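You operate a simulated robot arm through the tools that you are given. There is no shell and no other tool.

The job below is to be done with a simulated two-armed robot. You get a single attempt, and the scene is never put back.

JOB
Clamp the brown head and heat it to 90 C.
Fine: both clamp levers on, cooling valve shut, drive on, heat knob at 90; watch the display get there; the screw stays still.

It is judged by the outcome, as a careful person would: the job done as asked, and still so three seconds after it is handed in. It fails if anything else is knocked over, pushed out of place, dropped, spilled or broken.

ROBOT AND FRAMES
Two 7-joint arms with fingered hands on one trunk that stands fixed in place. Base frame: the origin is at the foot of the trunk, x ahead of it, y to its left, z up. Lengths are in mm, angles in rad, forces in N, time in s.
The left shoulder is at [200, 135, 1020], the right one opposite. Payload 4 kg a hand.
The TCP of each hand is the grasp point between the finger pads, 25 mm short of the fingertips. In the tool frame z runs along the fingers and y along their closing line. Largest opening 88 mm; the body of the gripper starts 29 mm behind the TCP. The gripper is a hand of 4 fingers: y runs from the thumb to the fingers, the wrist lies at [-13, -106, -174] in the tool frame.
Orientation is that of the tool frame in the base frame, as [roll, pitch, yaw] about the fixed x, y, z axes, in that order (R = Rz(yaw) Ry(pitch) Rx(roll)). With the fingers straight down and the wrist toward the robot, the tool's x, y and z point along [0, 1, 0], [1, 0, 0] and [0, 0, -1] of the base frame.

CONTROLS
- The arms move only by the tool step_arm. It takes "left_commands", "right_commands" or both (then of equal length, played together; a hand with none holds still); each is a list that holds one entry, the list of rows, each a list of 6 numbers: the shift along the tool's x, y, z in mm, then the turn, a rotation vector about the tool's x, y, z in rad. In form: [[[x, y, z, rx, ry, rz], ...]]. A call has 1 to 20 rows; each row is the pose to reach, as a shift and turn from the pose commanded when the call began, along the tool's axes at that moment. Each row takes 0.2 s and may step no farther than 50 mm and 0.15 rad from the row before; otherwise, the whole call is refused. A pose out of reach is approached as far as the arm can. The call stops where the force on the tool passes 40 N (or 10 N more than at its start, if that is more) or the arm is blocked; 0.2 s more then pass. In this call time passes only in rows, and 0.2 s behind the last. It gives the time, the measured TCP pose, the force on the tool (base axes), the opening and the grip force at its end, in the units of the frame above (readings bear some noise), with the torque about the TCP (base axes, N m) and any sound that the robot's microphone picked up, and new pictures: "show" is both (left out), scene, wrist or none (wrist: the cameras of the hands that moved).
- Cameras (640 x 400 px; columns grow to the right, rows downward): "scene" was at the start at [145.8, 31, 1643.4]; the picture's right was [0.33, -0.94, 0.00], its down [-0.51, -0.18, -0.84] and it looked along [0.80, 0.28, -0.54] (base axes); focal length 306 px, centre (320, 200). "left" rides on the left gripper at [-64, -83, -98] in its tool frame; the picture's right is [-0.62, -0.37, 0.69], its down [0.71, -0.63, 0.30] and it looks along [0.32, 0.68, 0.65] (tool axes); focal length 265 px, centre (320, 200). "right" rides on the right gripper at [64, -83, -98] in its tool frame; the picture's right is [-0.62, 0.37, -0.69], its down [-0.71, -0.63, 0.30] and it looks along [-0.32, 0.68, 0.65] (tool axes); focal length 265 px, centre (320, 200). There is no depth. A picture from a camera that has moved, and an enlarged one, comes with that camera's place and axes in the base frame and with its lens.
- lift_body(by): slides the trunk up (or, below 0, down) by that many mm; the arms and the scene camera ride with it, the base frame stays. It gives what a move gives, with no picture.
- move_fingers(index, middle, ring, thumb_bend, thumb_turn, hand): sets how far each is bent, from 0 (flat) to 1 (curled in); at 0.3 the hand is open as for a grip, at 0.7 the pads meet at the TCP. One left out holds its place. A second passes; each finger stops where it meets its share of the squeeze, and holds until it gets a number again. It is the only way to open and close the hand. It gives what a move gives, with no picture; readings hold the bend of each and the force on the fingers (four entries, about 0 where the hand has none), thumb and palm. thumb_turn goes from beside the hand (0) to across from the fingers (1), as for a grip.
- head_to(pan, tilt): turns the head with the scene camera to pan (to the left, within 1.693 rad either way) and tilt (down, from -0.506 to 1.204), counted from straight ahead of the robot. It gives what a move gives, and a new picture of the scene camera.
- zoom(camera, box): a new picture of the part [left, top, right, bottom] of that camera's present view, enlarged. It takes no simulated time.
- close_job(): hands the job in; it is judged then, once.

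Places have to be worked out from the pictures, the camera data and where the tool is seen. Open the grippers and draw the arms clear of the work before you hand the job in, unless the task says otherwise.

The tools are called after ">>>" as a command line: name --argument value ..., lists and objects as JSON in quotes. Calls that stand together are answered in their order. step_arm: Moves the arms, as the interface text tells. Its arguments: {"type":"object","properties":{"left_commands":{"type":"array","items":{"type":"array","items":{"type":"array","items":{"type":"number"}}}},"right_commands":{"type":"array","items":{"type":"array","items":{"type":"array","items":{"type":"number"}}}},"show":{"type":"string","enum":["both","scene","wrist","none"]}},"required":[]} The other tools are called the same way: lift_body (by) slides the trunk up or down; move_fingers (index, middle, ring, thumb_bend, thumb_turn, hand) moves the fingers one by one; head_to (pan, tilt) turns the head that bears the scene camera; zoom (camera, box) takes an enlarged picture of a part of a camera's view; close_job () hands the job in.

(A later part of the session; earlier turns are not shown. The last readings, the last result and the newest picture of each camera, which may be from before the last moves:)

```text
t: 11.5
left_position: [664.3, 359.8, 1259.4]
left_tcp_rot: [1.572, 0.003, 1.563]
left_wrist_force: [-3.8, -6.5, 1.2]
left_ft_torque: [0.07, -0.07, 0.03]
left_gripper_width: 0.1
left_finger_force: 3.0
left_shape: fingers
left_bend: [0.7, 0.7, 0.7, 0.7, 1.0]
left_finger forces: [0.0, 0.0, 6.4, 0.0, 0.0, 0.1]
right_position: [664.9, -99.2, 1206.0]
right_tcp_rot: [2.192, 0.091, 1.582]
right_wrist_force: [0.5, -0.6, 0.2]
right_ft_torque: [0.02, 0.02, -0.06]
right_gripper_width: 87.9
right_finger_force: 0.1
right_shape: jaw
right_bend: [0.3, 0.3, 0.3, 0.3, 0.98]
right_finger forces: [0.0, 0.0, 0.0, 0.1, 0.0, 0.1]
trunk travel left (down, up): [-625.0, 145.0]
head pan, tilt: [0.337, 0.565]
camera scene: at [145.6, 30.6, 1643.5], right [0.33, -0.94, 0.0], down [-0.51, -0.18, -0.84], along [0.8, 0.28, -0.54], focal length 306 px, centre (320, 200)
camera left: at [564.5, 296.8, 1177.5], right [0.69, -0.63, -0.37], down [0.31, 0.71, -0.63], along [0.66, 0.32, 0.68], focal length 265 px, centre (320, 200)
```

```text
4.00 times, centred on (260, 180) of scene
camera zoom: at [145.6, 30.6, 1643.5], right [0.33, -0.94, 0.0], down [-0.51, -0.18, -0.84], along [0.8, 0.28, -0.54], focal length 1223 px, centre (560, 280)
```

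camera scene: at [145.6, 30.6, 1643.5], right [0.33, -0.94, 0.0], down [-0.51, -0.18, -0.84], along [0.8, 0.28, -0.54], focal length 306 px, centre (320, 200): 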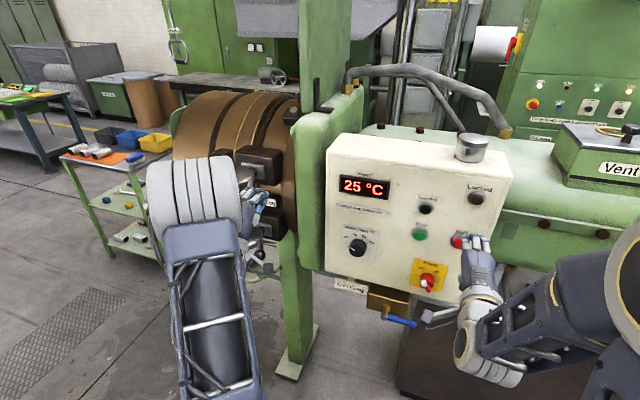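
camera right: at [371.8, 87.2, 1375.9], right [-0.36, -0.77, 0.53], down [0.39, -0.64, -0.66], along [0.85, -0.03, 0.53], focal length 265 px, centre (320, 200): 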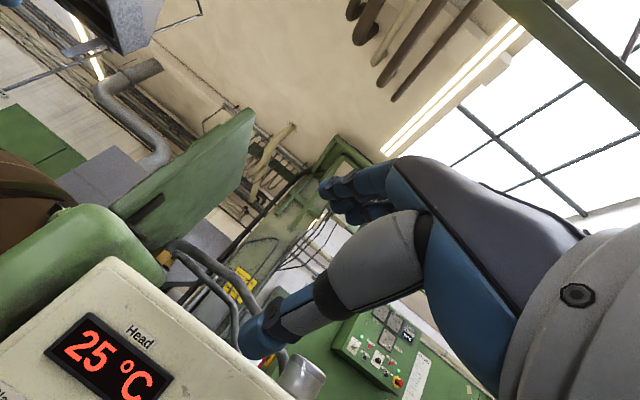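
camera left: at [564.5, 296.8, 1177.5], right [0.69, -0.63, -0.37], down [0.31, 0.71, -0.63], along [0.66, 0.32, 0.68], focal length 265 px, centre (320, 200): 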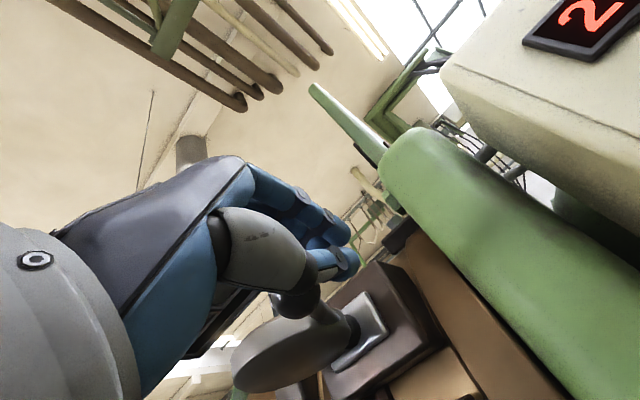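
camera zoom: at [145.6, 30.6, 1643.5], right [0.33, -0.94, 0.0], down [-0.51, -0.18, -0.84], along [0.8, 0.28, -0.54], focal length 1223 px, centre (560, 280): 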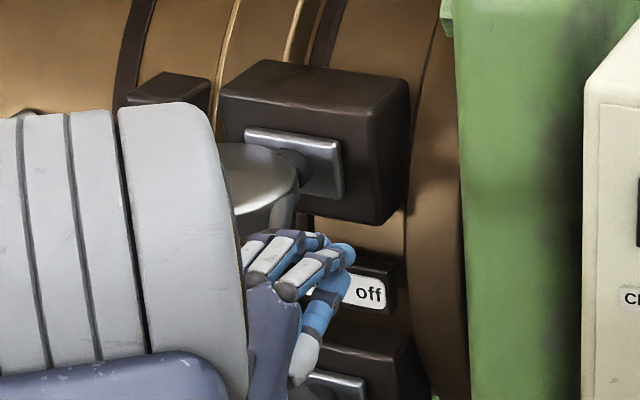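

The finger touches the ball with 6.5 N and the ball has already moved about 10 mm left, so pushing is the right motion. I'll go on 35 mm left and watch how the disc follows.

>>> step_arm --left_commands '[[[5, 0, 0, 0, 0, 0], [10, 0, -1, 0, 0, 0], [15, 0, -2, 0, 0, 0], [20, 0, -3, 0, 0, 0], [25, 0, -4, 0, 0, 0], [30, 0, -5, 0, 0, 0], [35, 0, -6, 0, 0, 0]]]'

>>> zoom --camera "left" --box '[180, 220, 500, 400]'

>>> zoom --camera "scene" --box '[200, 130, 320, 230]'

```text
t: 13.1
left_position: [657.3, 395.9, 1259.1]
left_tcp_rot: [1.572, 0.002, 1.563]
left_wrist_force: [-1.0, -1.4, 0.6]
left_ft_torque: [0.0, -0.01, 0.01]
left_gripper_width: 0.0
left_finger_force: 0.5
left_shape: fingers
left_bend: [0.7, 0.7, 0.7, 0.7, 1.0]
left_finger forces: [0.0, 0.0, 1.0, 0.0, 0.1, 0.0]
right_position: [665.5, -99.7, 1206.8]
right_tcp_rot: [2.191, 0.091, 1.583]
right_wrist_force: [0.3, 0.3, 0.3]
right_ft_torque: [-0.01, 0.0, 0.02]
right_gripper_width: 88.1
right_finger_force: 0.0
right_shape: jaw
right_bend: [0.3, 0.3, 0.3, 0.3, 0.98]
right_finger forces: [0.1, 0.0, 0.0, 0.1, 0.0, 0.1]
trunk travel left (down, up): [-625.0, 145.0]
head pan, tilt: [0.337, 0.565]
camera scene: at [145.9, 30.9, 1643.4], right [0.33, -0.94, 0.0], down [-0.51, -0.18, -0.84], along [0.8, 0.28, -0.54], focal length 306 px, centre (320, 200)
camera left: at [558.4, 333.3, 1176.7], right [0.69, -0.62, -0.37], down [0.31, 0.71, -0.63], along [0.66, 0.32, 0.68], focal length 265 px, centre (320, 200)
```

scene: 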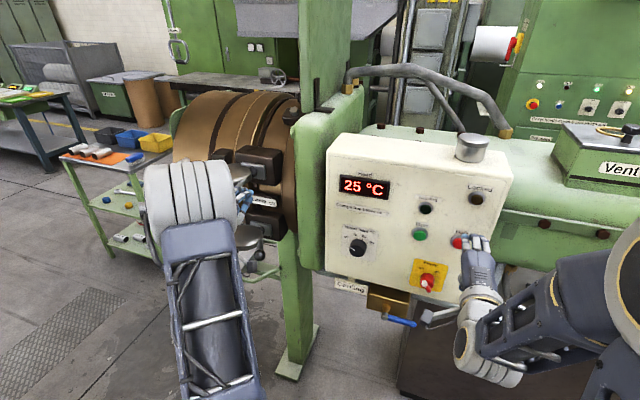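
left: 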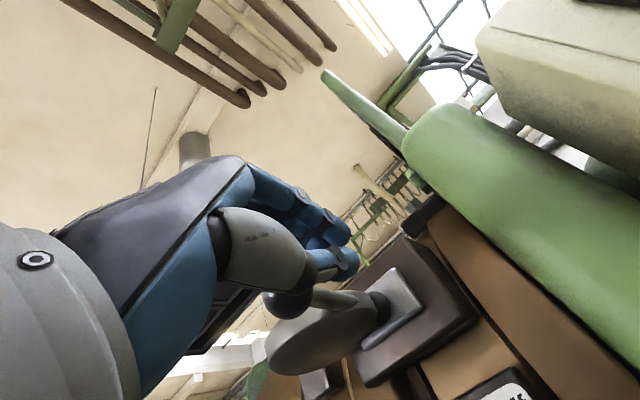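

```text
2.00 times, centred on (340, 310) of left
camera zoom: at [558.4, 333.3, 1176.7], right [0.69, -0.62, -0.37], down [0.31, 0.71, -0.63], along [0.66, 0.32, 0.68], focal length 531 px, centre (280, -20)
```

zoom: 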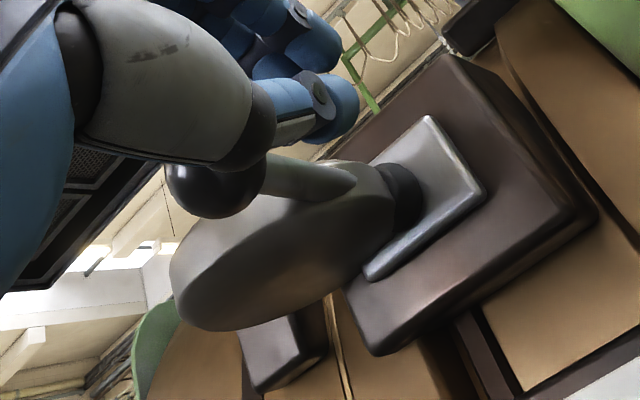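

```text
4.00 times, centred on (260, 180) of scene
camera zoom: at [145.9, 30.9, 1643.4], right [0.33, -0.94, 0.0], down [-0.51, -0.18, -0.84], along [0.8, 0.28, -0.54], focal length 1223 px, centre (560, 280)
```

zoom: 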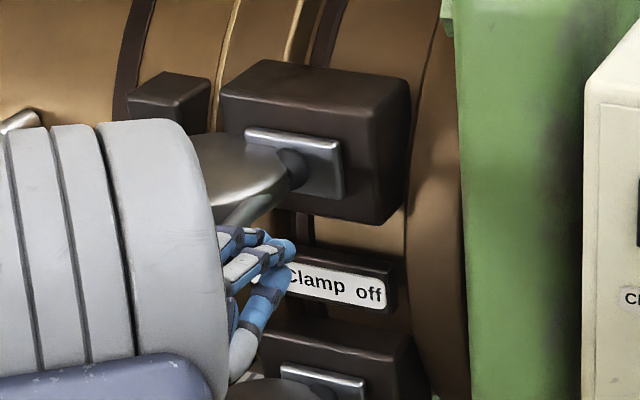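

The lever swings freely; the ball is now at about (675,450), which fits a vertical pivot at the boss. I'll keep pushing left toward "on" until resistance shows the stop.

>>> step_arm --left_commands '[[[5, 0, 0, 0, 0, 0], [10, 0, 0, 0, 0, 0], [15, 0, 1, 0, 0, 0], [20, 0, 2, 0, 0, 0], [25, 0, 3, 0, 0, 0], [30, 0, 4, 0, 0, 0], [35, 0, 5, 0, 0, 0], [40, 0, 6, 0, 0, 0]]]'

>>> zoom --camera "left" --box '[180, 220, 500, 400]'

>>> zoom --camera "scene" --box '[200, 130, 320, 230]'

```text
t: 14.9
left_position: [665.0, 435.5, 1257.1]
left_tcp_rot: [1.575, 0.005, 1.567]
left_wrist_force: [-0.1, -1.3, 0.4]
left_ft_torque: [0.01, -0.02, -0.02]
left_gripper_width: 0.0
left_finger_force: 0.2
left_shape: fingers
left_bend: [0.7, 0.7, 0.7, 0.7, 1.0]
left_finger forces: [0.0, 0.0, 1.0, 0.0, 0.1, 0.0]
right_position: [666.3, -100.0, 1205.7]
right_tcp_rot: [2.193, 0.093, 1.581]
right_wrist_force: [0.6, 1.3, 0.4]
right_ft_torque: [0.0, 0.01, 0.04]
right_gripper_width: 88.0
right_finger_force: 0.0
right_shape: jaw
right_bend: [0.3, 0.3, 0.3, 0.3, 0.98]
right_finger forces: [0.0, 0.0, 0.1, 0.1, 0.0, 0.0]
trunk travel left (down, up): [-625.0, 145.0]
head pan, tilt: [0.337, 0.565]
camera scene: at [145.8, 30.9, 1643.4], right [0.33, -0.94, 0.0], down [-0.51, -0.18, -0.84], along [0.8, 0.28, -0.54], focal length 306 px, centre (320, 200)
camera left: at [565.5, 372.4, 1176.2], right [0.69, -0.62, -0.37], down [0.31, 0.71, -0.63], along [0.66, 0.32, 0.68], focal length 265 px, centre (320, 200)
```

scene: 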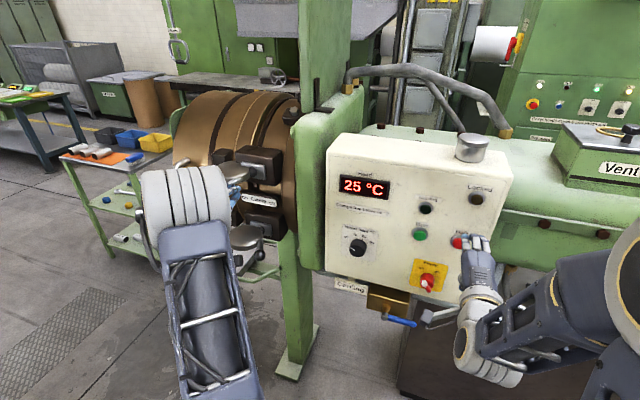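
left: 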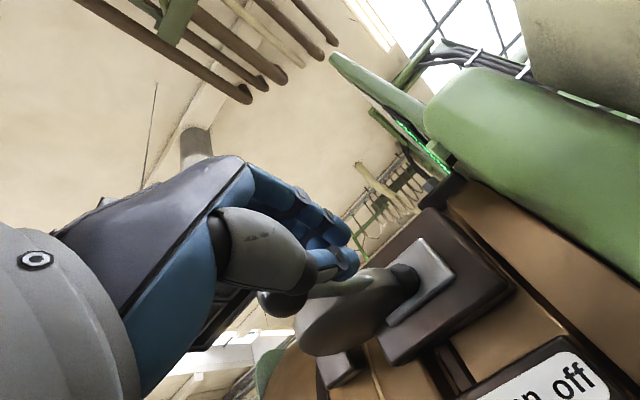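

```text
2.00 times, centred on (340, 310) of left
camera zoom: at [565.5, 372.4, 1176.2], right [0.69, -0.62, -0.37], down [0.31, 0.71, -0.63], along [0.66, 0.32, 0.68], focal length 531 px, centre (280, -20)
```

zoom: 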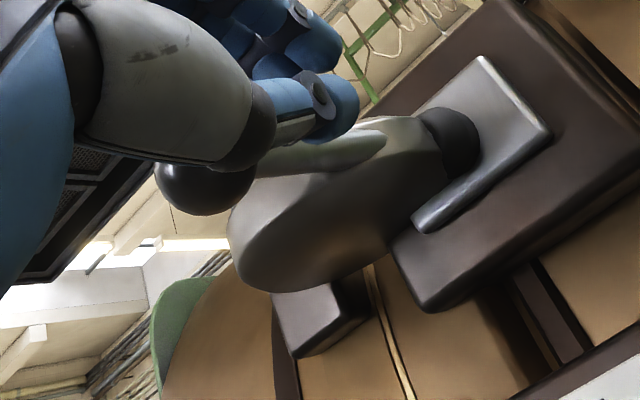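

```text
4.00 times, centred on (260, 180) of scene
camera zoom: at [145.8, 30.9, 1643.4], right [0.33, -0.94, 0.0], down [-0.51, -0.18, -0.84], along [0.8, 0.28, -0.54], focal length 1223 px, centre (560, 280)
```

zoom: 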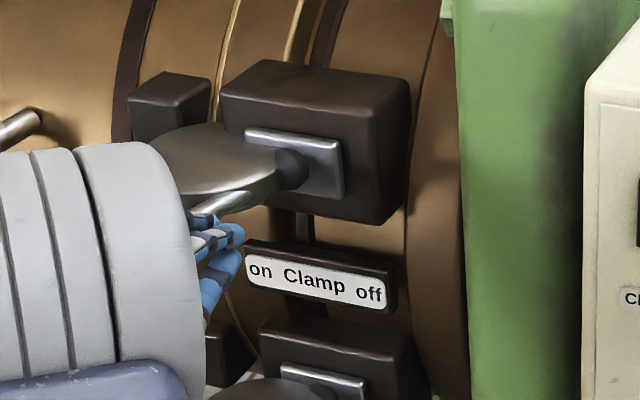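

The lever and disc now swing in toward the small block with almost no resistance. I'll keep going until the force rises.

>>> step_arm --left_commands '[[[5, 0, 2, 0, 0, 0], [10, 0, 4, 0, 0, 0], [15, 0, 6, 0, 0, 0], [20, 0, 8, 0, 0, 0], [25, 0, 11, 0, 0, 0], [30, 0, 14, 0, 0, 0], [35, 0, 17, 0, 0, 0], [40, 0, 20, 0, 0, 0]]]'

>>> zoom --camera "left" --box '[180, 220, 500, 400]'

>>> zoom --camera "scene" --box '[200, 130, 320, 230]'

```text
t: 16.7
left_position: [684.5, 473.0, 1259.2]
left_tcp_rot: [1.57, 0.002, 1.564]
left_wrist_force: [-14.3, -19.0, 9.2]
left_ft_torque: [0.17, -0.24, -0.25]
left_gripper_width: 0.2
left_finger_force: 12.1
left_shape: fingers
left_bend: [0.7, 0.71, 0.66, 0.7, 1.0]
left_finger forces: [0.0, 20.5, 3.8, 0.0, 0.0, 0.1]
right_position: [667.0, -101.1, 1207.2]
right_tcp_rot: [2.191, 0.091, 1.582]
right_wrist_force: [-0.4, -1.1, -0.1]
right_ft_torque: [-0.03, -0.01, -0.01]
right_gripper_width: 88.0
right_finger_force: 0.0
right_shape: jaw
right_bend: [0.3, 0.3, 0.3, 0.3, 0.98]
right_finger forces: [0.0, 0.0, 0.1, 0.0, 0.1, 0.0]
trunk travel left (down, up): [-625.0, 145.0]
head pan, tilt: [0.337, 0.565]
camera scene: at [144.8, 29.8, 1643.7], right [0.33, -0.94, 0.0], down [-0.51, -0.18, -0.84], along [0.8, 0.28, -0.54], focal length 306 px, centre (320, 200)
camera left: at [584.8, 410.7, 1177.3], right [0.69, -0.63, -0.37], down [0.31, 0.71, -0.63], along [0.66, 0.32, 0.68], focal length 265 px, centre (320, 200)
```

scene: 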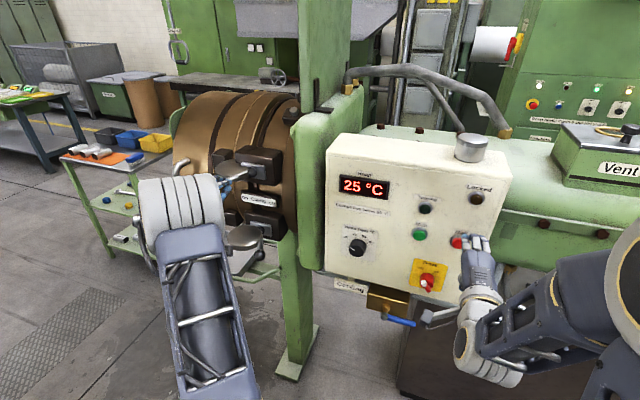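
left: 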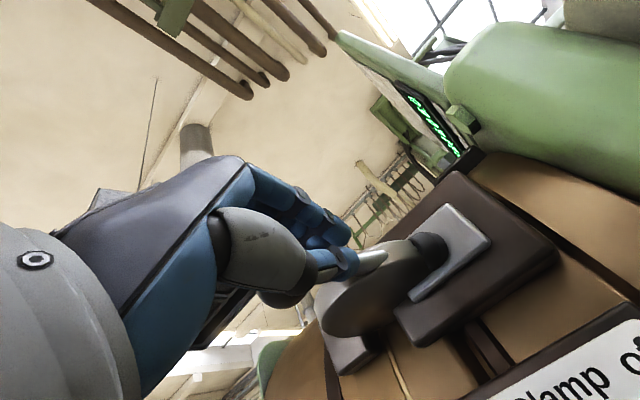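

```text
2.00 times, centred on (340, 310) of left
camera zoom: at [584.8, 410.7, 1177.3], right [0.69, -0.63, -0.37], down [0.31, 0.71, -0.63], along [0.66, 0.32, 0.68], focal length 531 px, centre (280, -20)
```

zoom: 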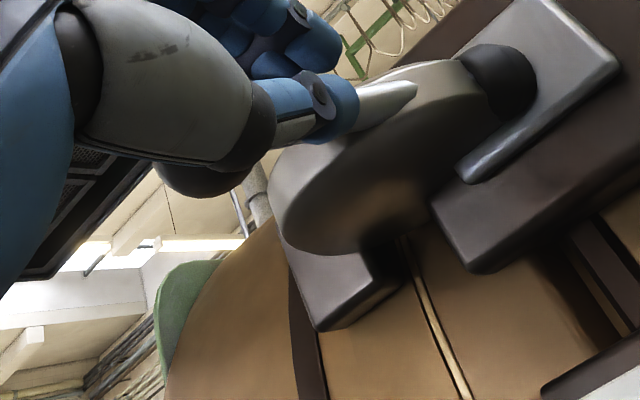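

```text
4.00 times, centred on (260, 180) of scene
camera zoom: at [144.8, 29.8, 1643.7], right [0.33, -0.94, 0.0], down [-0.51, -0.18, -0.84], along [0.8, 0.28, -0.54], focal length 1223 px, centre (560, 280)
```

zoom: 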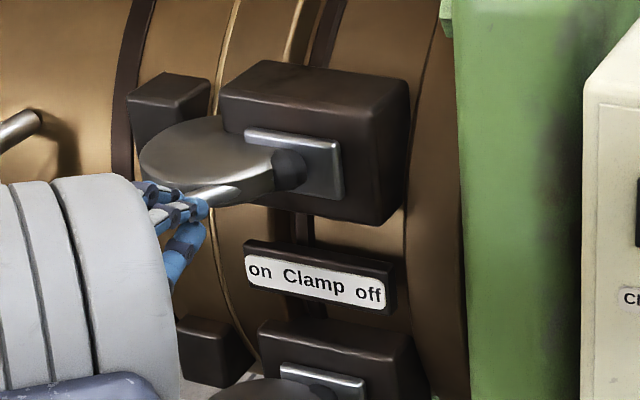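

Force rises to about 24 N, with the disc's far edge now over the small block and the ball at about (695,520). I'll push slightly more to see whether this is the end stop.

>>> step_arm --left_commands '[[[3, 0, 1, 0, 0, 0], [6, 0, 2, 0, 0, 0], [9, 0, 3, 0, 0, 0], [12, 0, 4, 0, 0, 0], [15, 0, 5, 0, 0, 0]]]'

>>> zoom --camera "left" --box '[180, 220, 500, 400]'

>>> zoom --camera "scene" --box '[200, 130, 320, 230]'

```text
t: 17.9
left_position: [689.8, 488.0, 1259.1]
left_tcp_rot: [1.574, 0.004, 1.562]
left_wrist_force: [-13.8, -19.4, 2.2]
left_ft_torque: [0.05, -0.06, -0.42]
left_gripper_width: 0.0
left_finger_force: 12.2
left_shape: fingers
left_bend: [0.68, 0.67, 0.69, 0.7, 1.0]
left_finger forces: [14.7, 2.1, 0.3, 0.1, 6.9, 0.0]
right_position: [664.2, -100.3, 1205.6]
right_tcp_rot: [2.192, 0.091, 1.58]
right_wrist_force: [-0.1, 0.1, -0.2]
right_ft_torque: [0.01, 0.0, -0.01]
right_gripper_width: 87.8
right_finger_force: 0.0
right_shape: jaw
right_bend: [0.3, 0.3, 0.3, 0.3, 0.98]
right_finger forces: [0.1, 0.0, 0.0, 0.1, 0.0, 0.0]
trunk travel left (down, up): [-625.0, 145.0]
head pan, tilt: [0.337, 0.565]
camera scene: at [145.0, 29.9, 1643.5], right [0.33, -0.94, 0.0], down [-0.51, -0.18, -0.84], along [0.8, 0.28, -0.54], focal length 306 px, centre (320, 200)
camera left: at [590.0, 426.1, 1176.6], right [0.69, -0.63, -0.37], down [0.31, 0.71, -0.63], along [0.66, 0.32, 0.68], focal length 265 px, centre (320, 200)
```

scene: 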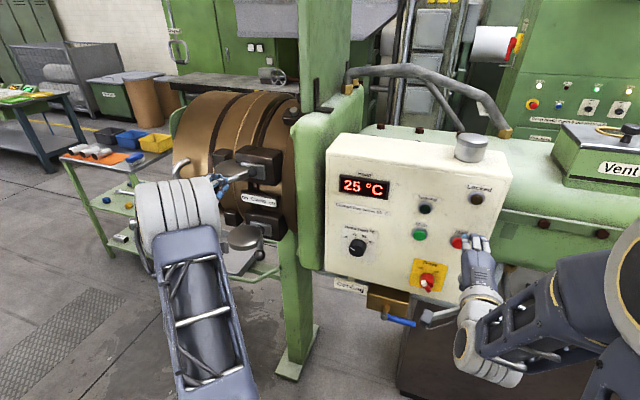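
left: 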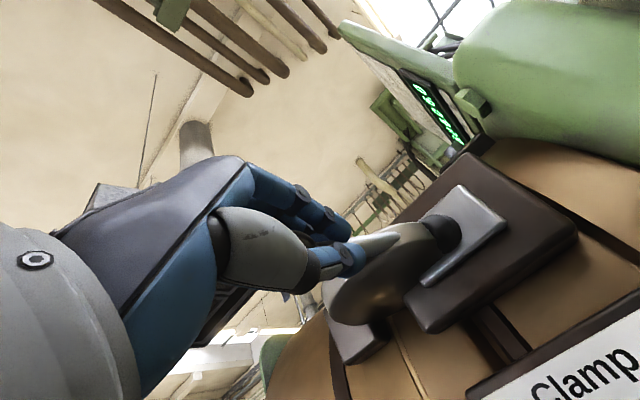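

```text
2.00 times, centred on (340, 310) of left
camera zoom: at [590.0, 426.1, 1176.6], right [0.69, -0.63, -0.37], down [0.31, 0.71, -0.63], along [0.66, 0.32, 0.68], focal length 531 px, centre (280, -20)
```

zoom: 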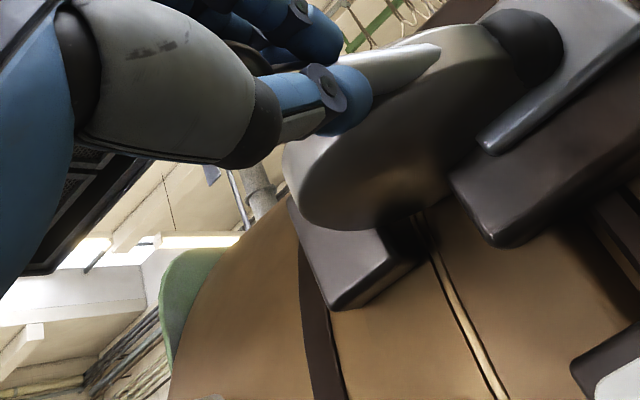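

```text
4.00 times, centred on (260, 180) of scene
camera zoom: at [145.0, 29.9, 1643.5], right [0.33, -0.94, 0.0], down [-0.51, -0.18, -0.84], along [0.8, 0.28, -0.54], focal length 1223 px, centre (560, 280)
```

zoom: 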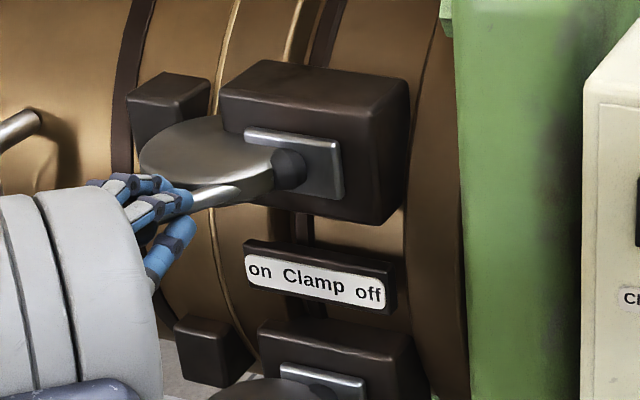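

The disc didn't move between the last two calls, so the lever is at its end stop (on). I'll back the hand straight off the rod and check that the lever stays.

>>> step_arm --left_commands '[[[-12, 0, -8, 0, 0, 0], [-24, 0, -18, 0, 0, 0], [-36, 0, -40, 0, 0, 0], [-50, 0, -75, 0, 0, 0], [-60, 0, -100, 0, 0, 0]]]'

>>> zoom --camera "scene" --box '[160, 130, 320, 260]'

>>> zoom --camera "left" --box '[180, 220, 500, 400]'

```text
t: 19.1
left_position: [593.0, 430.3, 1257.0]
left_tcp_rot: [1.573, 0.002, 1.567]
left_wrist_force: [0.5, 0.0, 0.6]
left_ft_torque: [0.02, 0.0, 0.04]
left_gripper_width: 0.2
left_finger_force: 0.1
left_shape: fingers
left_bend: [0.7, 0.7, 0.7, 0.7, 1.0]
left_finger forces: [0.0, 0.0, 0.1, 0.0, 0.0, 0.0]
right_position: [665.6, -98.8, 1205.4]
right_tcp_rot: [2.192, 0.091, 1.581]
right_wrist_force: [0.1, 0.1, 0.2]
right_ft_torque: [-0.01, 0.01, -0.02]
right_gripper_width: 87.9
right_finger_force: 0.0
right_shape: jaw
right_bend: [0.3, 0.3, 0.3, 0.3, 0.98]
right_finger forces: [0.1, 0.0, 0.0, 0.0, 0.0, 0.0]
trunk travel left (down, up): [-625.0, 145.0]
head pan, tilt: [0.337, 0.565]
camera scene: at [146.0, 30.9, 1643.4], right [0.33, -0.94, 0.0], down [-0.51, -0.18, -0.84], along [0.8, 0.28, -0.54], focal length 306 px, centre (320, 200)
camera left: at [492.6, 366.3, 1175.0], right [0.69, -0.62, -0.37], down [0.3, 0.71, -0.63], along [0.66, 0.32, 0.68], focal length 265 px, centre (320, 200)
```

scene: 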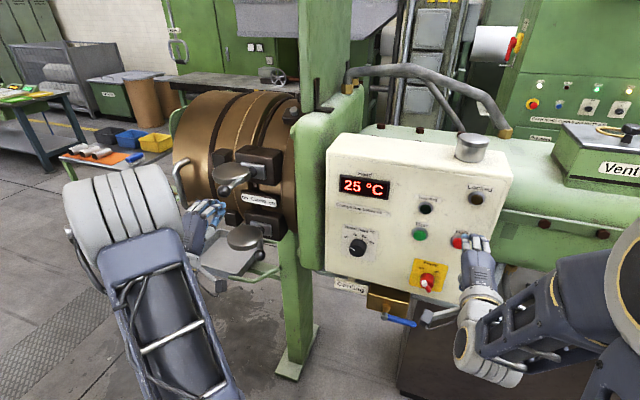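
left: 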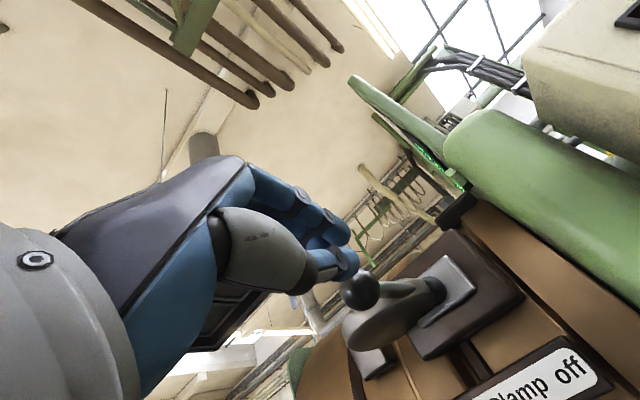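

```text
3.08 times, centred on (240, 195) of scene
camera zoom: at [146.0, 30.9, 1643.4], right [0.33, -0.94, 0.0], down [-0.51, -0.18, -0.84], along [0.8, 0.28, -0.54], focal length 941 px, centre (566, 215)
```

zoom: 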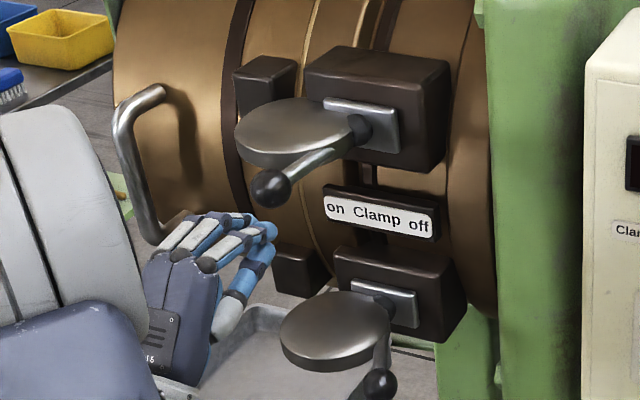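

```text
2.00 times, centred on (340, 310) of left
camera zoom: at [492.6, 366.3, 1175.0], right [0.69, -0.62, -0.37], down [0.3, 0.71, -0.63], along [0.66, 0.32, 0.68], focal length 531 px, centre (280, -20)
```

zoom: 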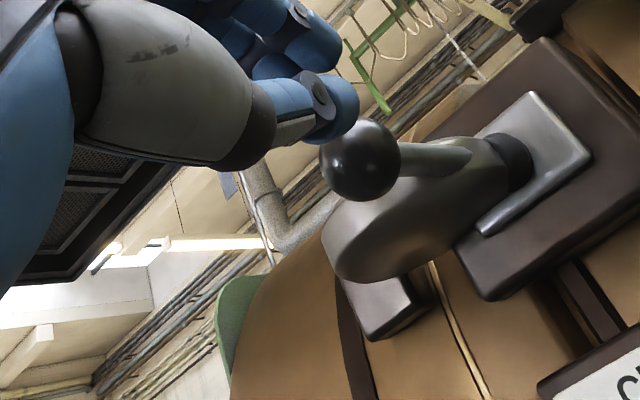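

After retreat the ball is near (673,462), less far left than where I had it (about y=520), so it came back or was dragged. I'll wait briefly and look again to see whether it's moving.

>>> step_arm --left_commands '[[[0, 0, 0, 0, 0, 0], [0, 0, 0, 0, 0, 0], [-10, 0, 0, 0, 0, 0], [-20, 0, 0, 0, 0, 0]]]' --show "none"

>>> zoom --camera "scene" --box '[160, 130, 320, 260]'

>>> zoom --camera "left" --box '[180, 220, 500, 400]'

```text
t: 20.1
left_position: [592.1, 411.4, 1258.4]
left_tcp_rot: [1.575, 0.005, 1.566]
left_wrist_force: [-0.6, 0.4, -1.4]
left_ft_torque: [0.0, 0.02, -0.02]
left_gripper_width: 0.0
left_finger_force: 0.1
left_shape: fingers
left_bend: [0.7, 0.7, 0.7, 0.7, 1.0]
left_finger forces: [0.0, 0.0, 0.0, 0.1, 0.0, 0.1]
right_position: [664.4, -99.7, 1204.9]
right_tcp_rot: [2.191, 0.093, 1.581]
right_wrist_force: [0.2, -0.4, 0.2]
right_ft_torque: [0.0, 0.0, -0.01]
right_gripper_width: 87.9
right_finger_force: 0.0
right_shape: jaw
right_bend: [0.3, 0.3, 0.3, 0.3, 0.98]
right_finger forces: [0.0, 0.1, 0.1, 0.0, 0.0, 0.1]
trunk travel left (down, up): [-625.0, 145.0]
head pan, tilt: [0.337, 0.565]
```

```text
3.08 times, centred on (240, 195) of scene
camera zoom: at [145.9, 31.1, 1643.4], right [0.33, -0.94, 0.0], down [-0.51, -0.18, -0.84], along [0.8, 0.28, -0.54], focal length 941 px, centre (566, 215)
```

zoom: 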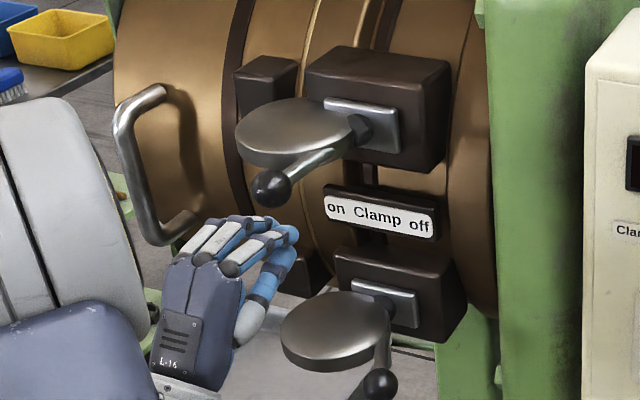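

```text
2.00 times, centred on (340, 310) of left
camera zoom: at [492.2, 348.2, 1176.3], right [0.69, -0.62, -0.37], down [0.31, 0.71, -0.63], along [0.66, 0.32, 0.68], focal length 531 px, centre (280, -20)
```

zoom: 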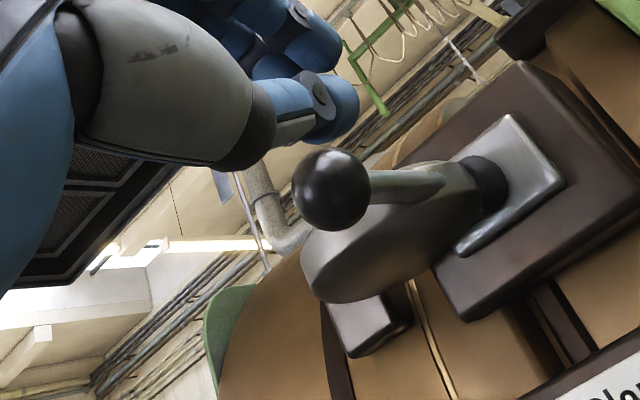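

The lever rests with the ball at about (675,462), only partway. The fingertips had slid past the ball, since the contact went from ring to index, and dragged it back on retreat. I'll redo the push with the fingertips kept farther back, using only the side of the ring finger.

>>> step_arm --left_commands '[[[-16, 0, 20, 0, 0, 0], [-16, 0, 45, 0, 0, 0], [-16, 0, 64, 0, 0, 0], [-8, 0, 64, 0, 0, 0], [0, 0, 65, 0, 0, 0], [8, 0, 66, 0, 0, 0], [16, 0, 68, 0, 0, 0], [24, 0, 70, 0, 0, 0], [32, 0, 72, 0, 0, 0], [40, 0, 74, 0, 0, 0], [48, 0, 76, 0, 0, 0], [54, 0, 77, 0, 0, 0]]]'

>>> zoom --camera "scene" --box '[160, 130, 320, 260]'

>>> zoom --camera "left" --box '[180, 220, 500, 400]'

```text
t: 22.7
left_position: [667.6, 463.4, 1259.5]
left_tcp_rot: [1.573, 0.003, 1.562]
left_wrist_force: [-1.2, -8.4, 1.6]
left_ft_torque: [0.07, -0.01, -0.08]
left_gripper_width: 0.1
left_finger_force: 4.5
left_shape: fingers
left_bend: [0.7, 0.7, 0.7, 0.7, 1.0]
left_finger forces: [0.1, 0.1, 8.5, 0.0, 0.0, 0.1]
right_position: [664.5, -99.7, 1206.3]
right_tcp_rot: [2.19, 0.09, 1.583]
right_wrist_force: [-0.8, 0.4, 0.5]
right_ft_torque: [0.0, 0.05, -0.06]
right_gripper_width: 88.1
right_finger_force: 0.1
right_shape: jaw
right_bend: [0.3, 0.3, 0.3, 0.3, 0.98]
right_finger forces: [0.0, 0.1, 0.1, 0.0, 0.0, 0.0]
trunk travel left (down, up): [-625.0, 145.0]
head pan, tilt: [0.337, 0.565]
camera scene: at [145.7, 30.5, 1643.5], right [0.33, -0.94, 0.0], down [-0.51, -0.18, -0.84], along [0.8, 0.28, -0.54], focal length 306 px, centre (320, 200)
camera left: at [568.0, 400.7, 1177.0], right [0.69, -0.63, -0.37], down [0.31, 0.71, -0.63], along [0.66, 0.32, 0.68], focal length 265 px, centre (320, 200)
```

scene: 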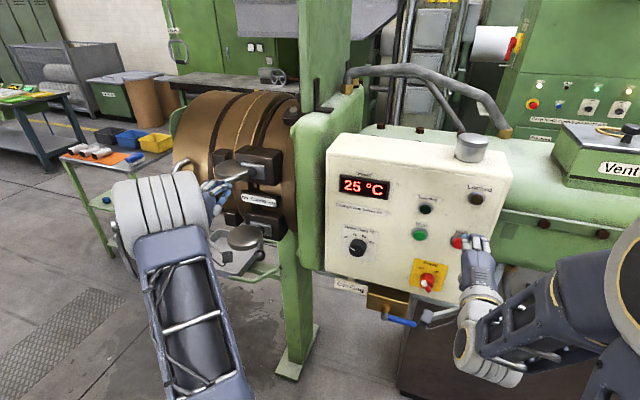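
left: 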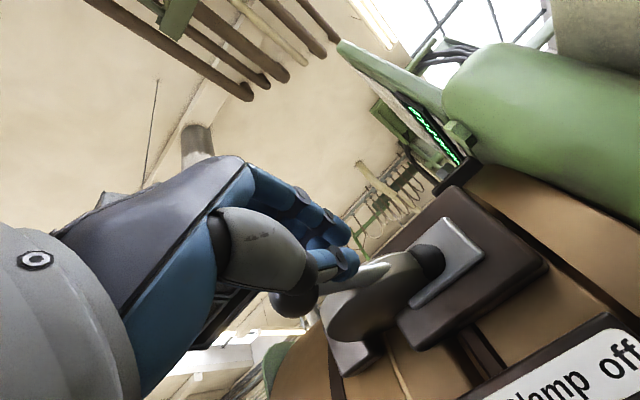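

```text
3.08 times, centred on (240, 195) of scene
camera zoom: at [145.7, 30.5, 1643.5], right [0.33, -0.94, 0.0], down [-0.51, -0.18, -0.84], along [0.8, 0.28, -0.54], focal length 941 px, centre (566, 215)
```

zoom: 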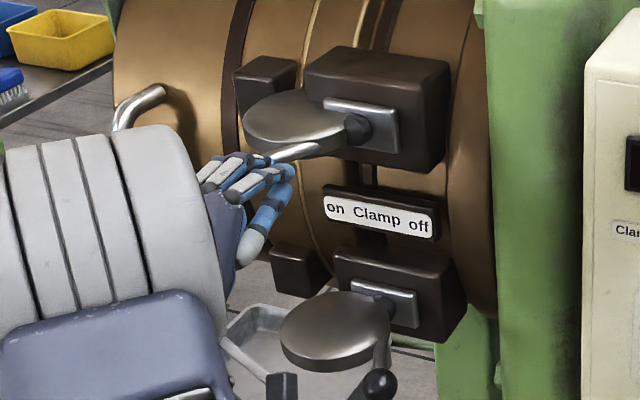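

```text
2.00 times, centred on (340, 310) of left
camera zoom: at [568.0, 400.7, 1177.0], right [0.69, -0.63, -0.37], down [0.31, 0.71, -0.63], along [0.66, 0.32, 0.68], focal length 531 px, centre (280, -20)
```

zoom: 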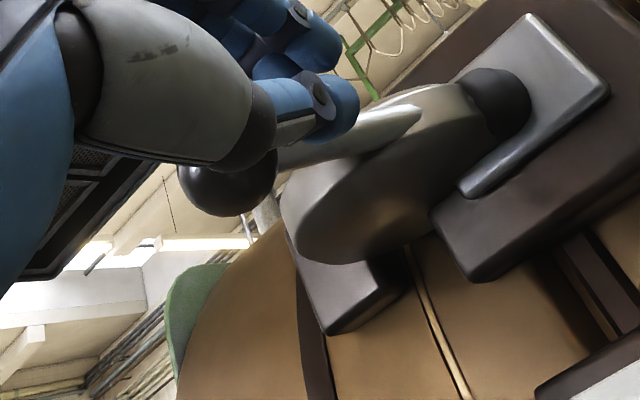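

Contact is clean now, ring finger only at 8.5 N, with the ball at about (691,514). I'll push a bit further left to seat it at the stop.

>>> step_arm --left_commands '[[[4, 0, 1, 0, 0, 0], [8, 0, 2, 0, 0, 0], [12, 0, 3, 0, 0, 0], [16, 0, 4, 0, 0, 0], [20, 0, 5, 0, 0, 0]]]'

>>> zoom --camera "scene" --box '[160, 130, 320, 260]'

>>> zoom --camera "left" --box '[180, 220, 500, 400]'

```text
t: 23.5
left_position: [671.0, 466.3, 1260.7]
left_tcp_rot: [1.566, 0.002, 1.544]
left_wrist_force: [-7.0, -20.3, 3.4]
left_ft_torque: [0.13, -0.08, -0.13]
left_gripper_width: 0.1
left_finger_force: 9.8
left_shape: fingers
left_bend: [0.7, 0.7, 0.71, 0.7, 1.0]
left_finger forces: [0.1, 0.1, 19.7, 0.1, 0.0, 0.1]
right_position: [665.8, -100.0, 1206.4]
right_tcp_rot: [2.193, 0.09, 1.584]
right_wrist_force: [-0.3, -0.6, 0.4]
right_ft_torque: [-0.01, -0.02, 0.02]
right_gripper_width: 87.8
right_finger_force: 0.0
right_shape: jaw
right_bend: [0.3, 0.3, 0.3, 0.3, 0.98]
right_finger forces: [0.0, 0.1, 0.1, 0.0, 0.0, 0.1]
trunk travel left (down, up): [-625.0, 145.0]
head pan, tilt: [0.337, 0.565]
stopped in row 3 (left hand): the force on the tool passed its limit at 42 N (the readings are from after the stop); the commanded pose is now the measured one
camera scene: at [145.3, 29.7, 1643.5], right [0.33, -0.94, 0.0], down [-0.51, -0.18, -0.84], along [0.8, 0.28, -0.54], focal length 306 px, centre (320, 200)
camera left: at [571.2, 405.3, 1178.2], right [0.68, -0.64, -0.36], down [0.33, 0.7, -0.63], along [0.66, 0.31, 0.69], focal length 265 px, centre (320, 200)
```

scene: 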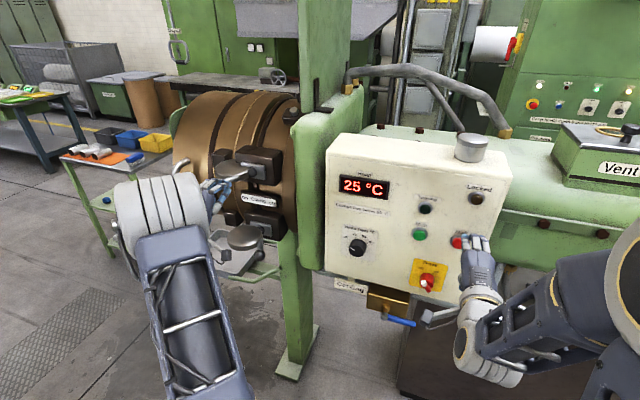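
left: 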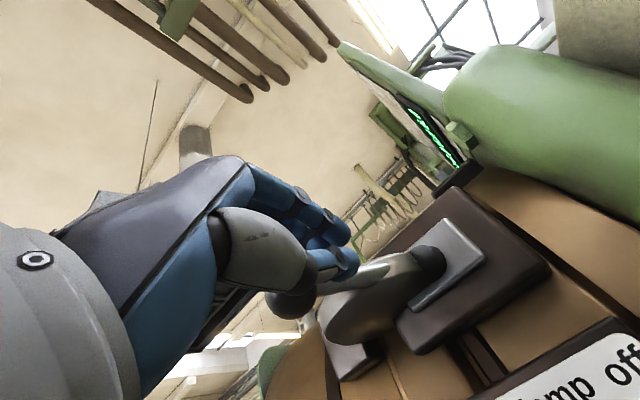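

```text
3.08 times, centred on (240, 195) of scene
camera zoom: at [145.3, 29.7, 1643.5], right [0.33, -0.94, 0.0], down [-0.51, -0.18, -0.84], along [0.8, 0.28, -0.54], focal length 941 px, centre (566, 215)
```

zoom: 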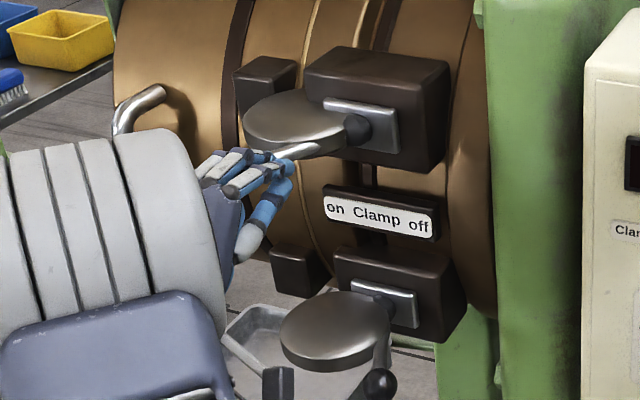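

```text
2.00 times, centred on (340, 310) of left
camera zoom: at [571.2, 405.3, 1178.2], right [0.68, -0.64, -0.36], down [0.33, 0.7, -0.63], along [0.66, 0.31, 0.69], focal length 531 px, centre (280, -20)
```

zoom: 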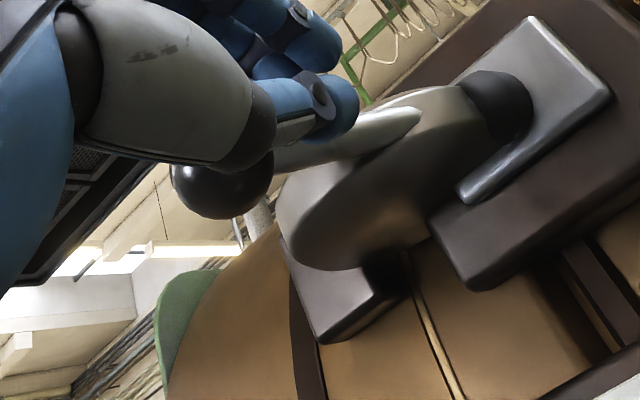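

Force hit 42 N at the stop, so the lever is fully on. I'll retreat straight right first so nothing can catch the ball, then pull back.

>>> step_arm --left_commands '[[[-8, 0, 0, 0, 0, 0], [-16, 0, 0, 0, 0, 0], [-26, 0, -5, 0, 0, 0], [-36, 0, -35, 0, 0, 0], [-46, 0, -75, 0, 0, 0]]]'

>>> zoom --camera "scene" --box '[160, 130, 320, 260]'

>>> zoom --camera "left" --box '[180, 220, 500, 400]'

```text
t: 24.7
left_position: [591.2, 425.1, 1261.4]
left_tcp_rot: [1.57, 0.003, 1.552]
left_wrist_force: [0.7, 0.2, -0.6]
left_ft_torque: [-0.03, -0.04, 0.03]
left_gripper_width: 0.0
left_finger_force: 0.1
left_shape: fingers
left_bend: [0.7, 0.7, 0.7, 0.7, 1.0]
left_finger forces: [0.0, 0.0, 0.0, 0.1, 0.0, 0.1]
right_position: [665.3, -100.3, 1206.8]
right_tcp_rot: [2.192, 0.091, 1.582]
right_wrist_force: [0.4, -0.9, -1.1]
right_ft_torque: [-0.02, 0.0, -0.04]
right_gripper_width: 87.9
right_finger_force: 0.1
right_shape: jaw
right_bend: [0.3, 0.3, 0.3, 0.3, 0.98]
right_finger forces: [0.1, 0.0, 0.0, 0.0, 0.0, 0.1]
trunk travel left (down, up): [-625.0, 145.0]
head pan, tilt: [0.337, 0.565]
camera scene: at [146.5, 30.7, 1643.4], right [0.33, -0.94, 0.0], down [-0.51, -0.18, -0.84], along [0.8, 0.28, -0.54], focal length 306 px, centre (320, 200)
camera left: at [491.6, 364.0, 1179.0], right [0.68, -0.63, -0.37], down [0.32, 0.71, -0.63], along [0.66, 0.31, 0.68], focal length 265 px, centre (320, 200)
```

scene: 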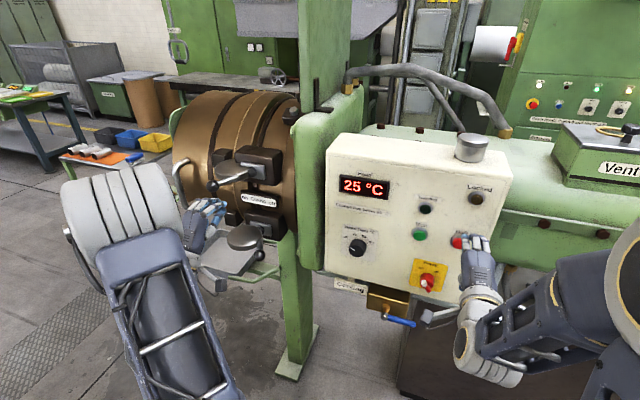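
left: 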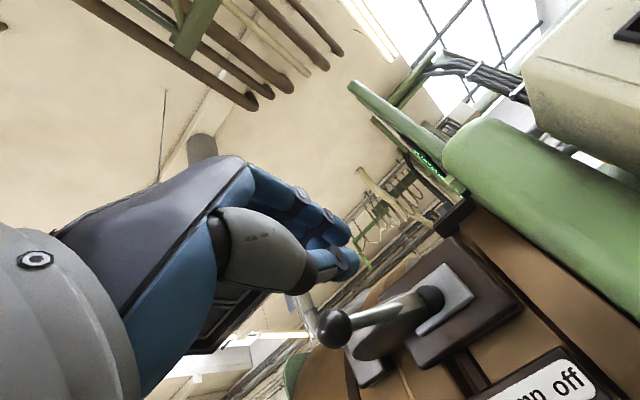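

```text
3.08 times, centred on (240, 195) of scene
camera zoom: at [146.5, 30.7, 1643.4], right [0.33, -0.94, 0.0], down [-0.51, -0.18, -0.84], along [0.8, 0.28, -0.54], focal length 941 px, centre (566, 215)
```

zoom: 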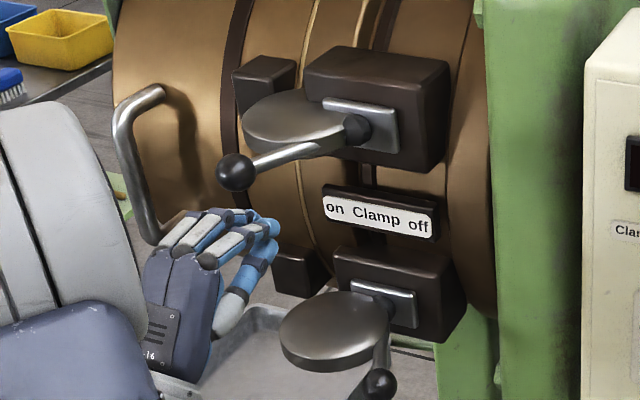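

```text
2.00 times, centred on (340, 310) of left
camera zoom: at [491.6, 364.0, 1179.0], right [0.68, -0.63, -0.37], down [0.32, 0.71, -0.63], along [0.66, 0.31, 0.68], focal length 531 px, centre (280, -20)
```

zoom: 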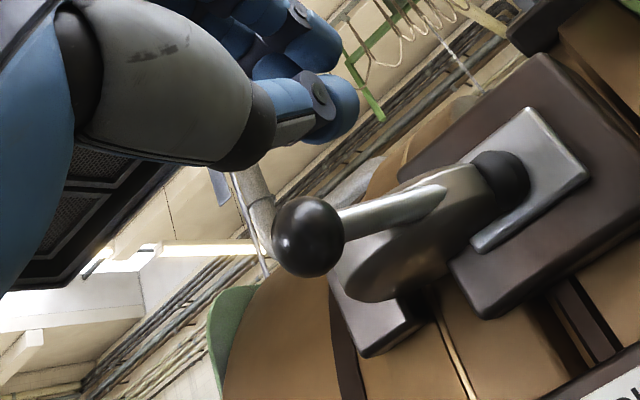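

The ball stays at about (689,504), the upper clamp is on. Before doing the lower lever I'll check the tray under it for clearance.

>>> zoom --camera "scene" --box '[170, 190, 320, 300]'

```text
3.64 times, centred on (245, 245) of scene
camera zoom: at [146.5, 30.7, 1643.4], right [0.33, -0.94, 0.0], down [-0.51, -0.18, -0.84], along [0.8, 0.28, -0.54], focal length 1112 px, centre (593, 36)
```

zoom: 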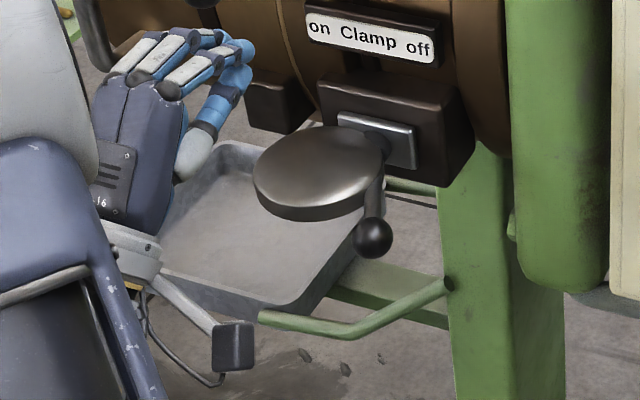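

The tray lies far below, around z=750, so it's no obstacle. I'll bring the left hand down and right to beside the lower ball's height.

>>> step_arm --left_commands '[[[-24, -33, 2, 0, 0.01, 0], [-48, -66, 4, 0, 0.018, 0], [-72, -99, 6, 0, 0.018, 0], [-96, -132, 8, 0, 0.018, 0], [-112, -165, 10, 0, 0.018, 0], [-127, -198, 12, 0, 0.018, 0]]]'

>>> zoom --camera "scene" --box '[170, 150, 330, 270]'

```text
t: 26.1
left_position: [684.4, 386.3, 1170.8]
left_tcp_rot: [1.583, 0.011, 1.564]
left_wrist_force: [-0.5, -0.3, 0.3]
left_ft_torque: [0.02, 0.03, 0.01]
left_gripper_width: 0.0
left_finger_force: 0.2
left_shape: fingers
left_bend: [0.7, 0.7, 0.7, 0.7, 1.0]
left_finger forces: [0.0, 0.0, 0.0, 0.0, 0.0, 0.0]
left hand out of reach, approached as far as the arm can: row 2, 3, 4, 5, 6
right_position: [665.8, -99.2, 1206.9]
right_tcp_rot: [2.191, 0.092, 1.58]
right_wrist_force: [0.6, -0.2, 0.6]
right_ft_torque: [-0.01, -0.01, 0.0]
right_gripper_width: 87.9
right_finger_force: 0.2
right_shape: jaw
right_bend: [0.3, 0.3, 0.3, 0.3, 0.98]
right_finger forces: [0.0, 0.1, 0.1, 0.0, 0.1, 0.1]
trunk travel left (down, up): [-625.0, 145.0]
head pan, tilt: [0.337, 0.565]
camera scene: at [145.1, 31.0, 1643.6], right [0.33, -0.94, 0.0], down [-0.51, -0.18, -0.84], along [0.8, 0.28, -0.54], focal length 306 px, centre (320, 200)
camera left: at [583.7, 322.4, 1089.7], right [0.68, -0.63, -0.37], down [0.3, 0.71, -0.64], along [0.66, 0.33, 0.67], focal length 265 px, centre (320, 200)
```

scene: 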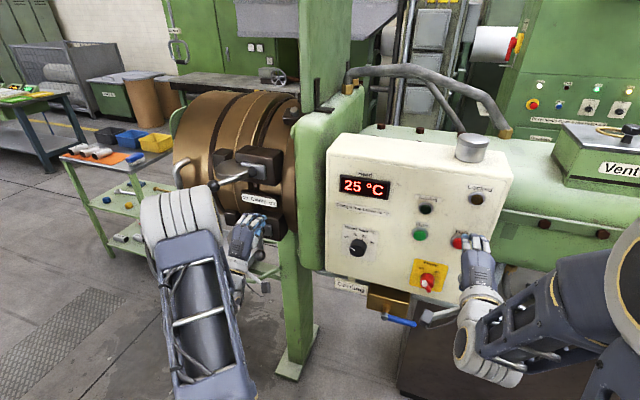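
left: 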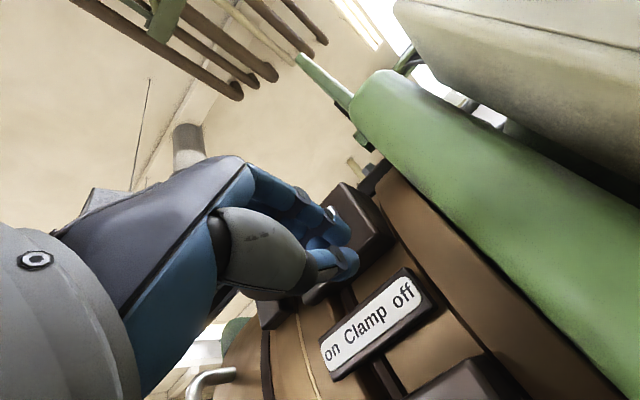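

```text
3.33 times, centred on (250, 210) of scene
camera zoom: at [145.1, 31.0, 1643.6], right [0.33, -0.94, 0.0], down [-0.51, -0.18, -0.84], along [0.8, 0.28, -0.54], focal length 1019 px, centre (553, 167)
```

zoom: 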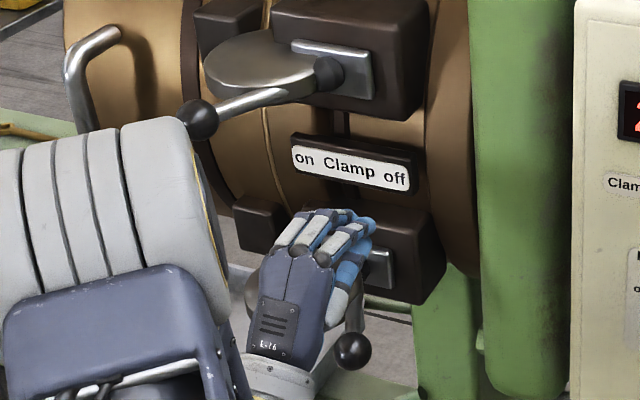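

The left arm can't reach low and close in at this trunk height and drifted forward, though without contact. I'll bring it back up and away to a pose it can reach, then lower the trunk, which suits the lower lever, valve, drive and knob better.

>>> step_arm --left_commands '[[[-12, 18, -17, 0, 0, 0], [-24, 36, -34, 0, 0, 0], [-36, 54, -51, 0, 0, 0], [-48, 72, -68, 0, 0, 0], [-60, 89, -84, 0, 0, 0]]]'

```text
t: 27.3
left_position: [612.2, 333.6, 1265.7]
left_tcp_rot: [1.573, 0.004, 1.568]
left_wrist_force: [1.0, 0.3, -0.1]
left_ft_torque: [0.01, 0.0, -0.02]
left_gripper_width: 0.0
left_finger_force: 0.1
left_shape: fingers
left_bend: [0.7, 0.7, 0.7, 0.7, 1.0]
left_finger forces: [0.0, 0.0, 0.0, 0.1, 0.1, 0.1]
left hand out of reach, approached as far as the arm can: row 1, 2, 3, 4, 5
right_position: [666.0, -98.5, 1206.5]
right_tcp_rot: [2.19, 0.092, 1.58]
right_wrist_force: [-1.1, -0.4, -0.5]
right_ft_torque: [0.02, 0.03, -0.01]
right_gripper_width: 87.6
right_finger_force: 0.0
right_shape: jaw
right_bend: [0.3, 0.3, 0.3, 0.3, 0.98]
right_finger forces: [0.0, 0.0, 0.0, 0.0, 0.0, 0.1]
trunk travel left (down, up): [-625.0, 145.0]
head pan, tilt: [0.337, 0.565]
camera scene: at [146.1, 31.2, 1643.4], right [0.33, -0.94, 0.0], down [-0.51, -0.18, -0.84], along [0.8, 0.28, -0.54], focal length 306 px, centre (320, 200)
camera left: at [514.3, 270.1, 1184.6], right [0.69, -0.62, -0.37], down [0.3, 0.71, -0.63], along [0.66, 0.33, 0.68], focal length 265 px, centre (320, 200)
```

scene: 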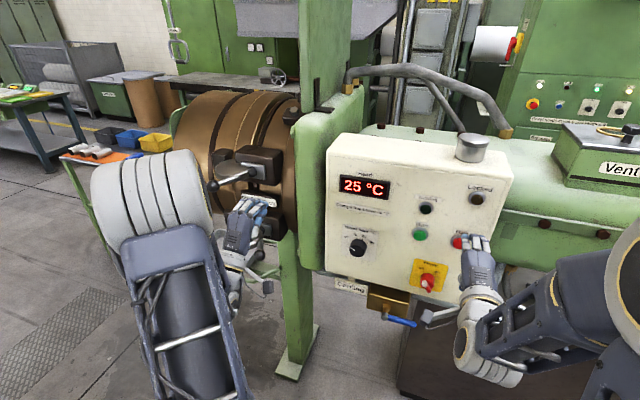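
left: 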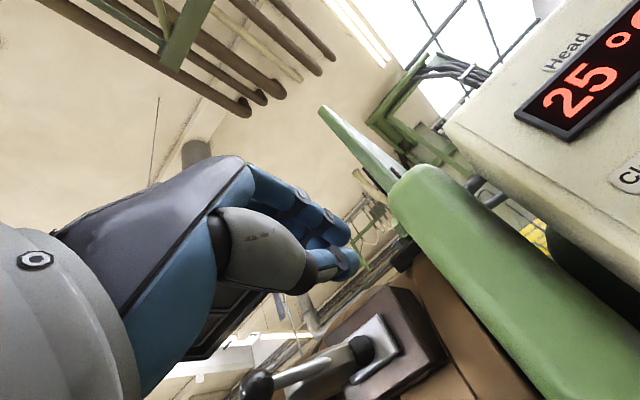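

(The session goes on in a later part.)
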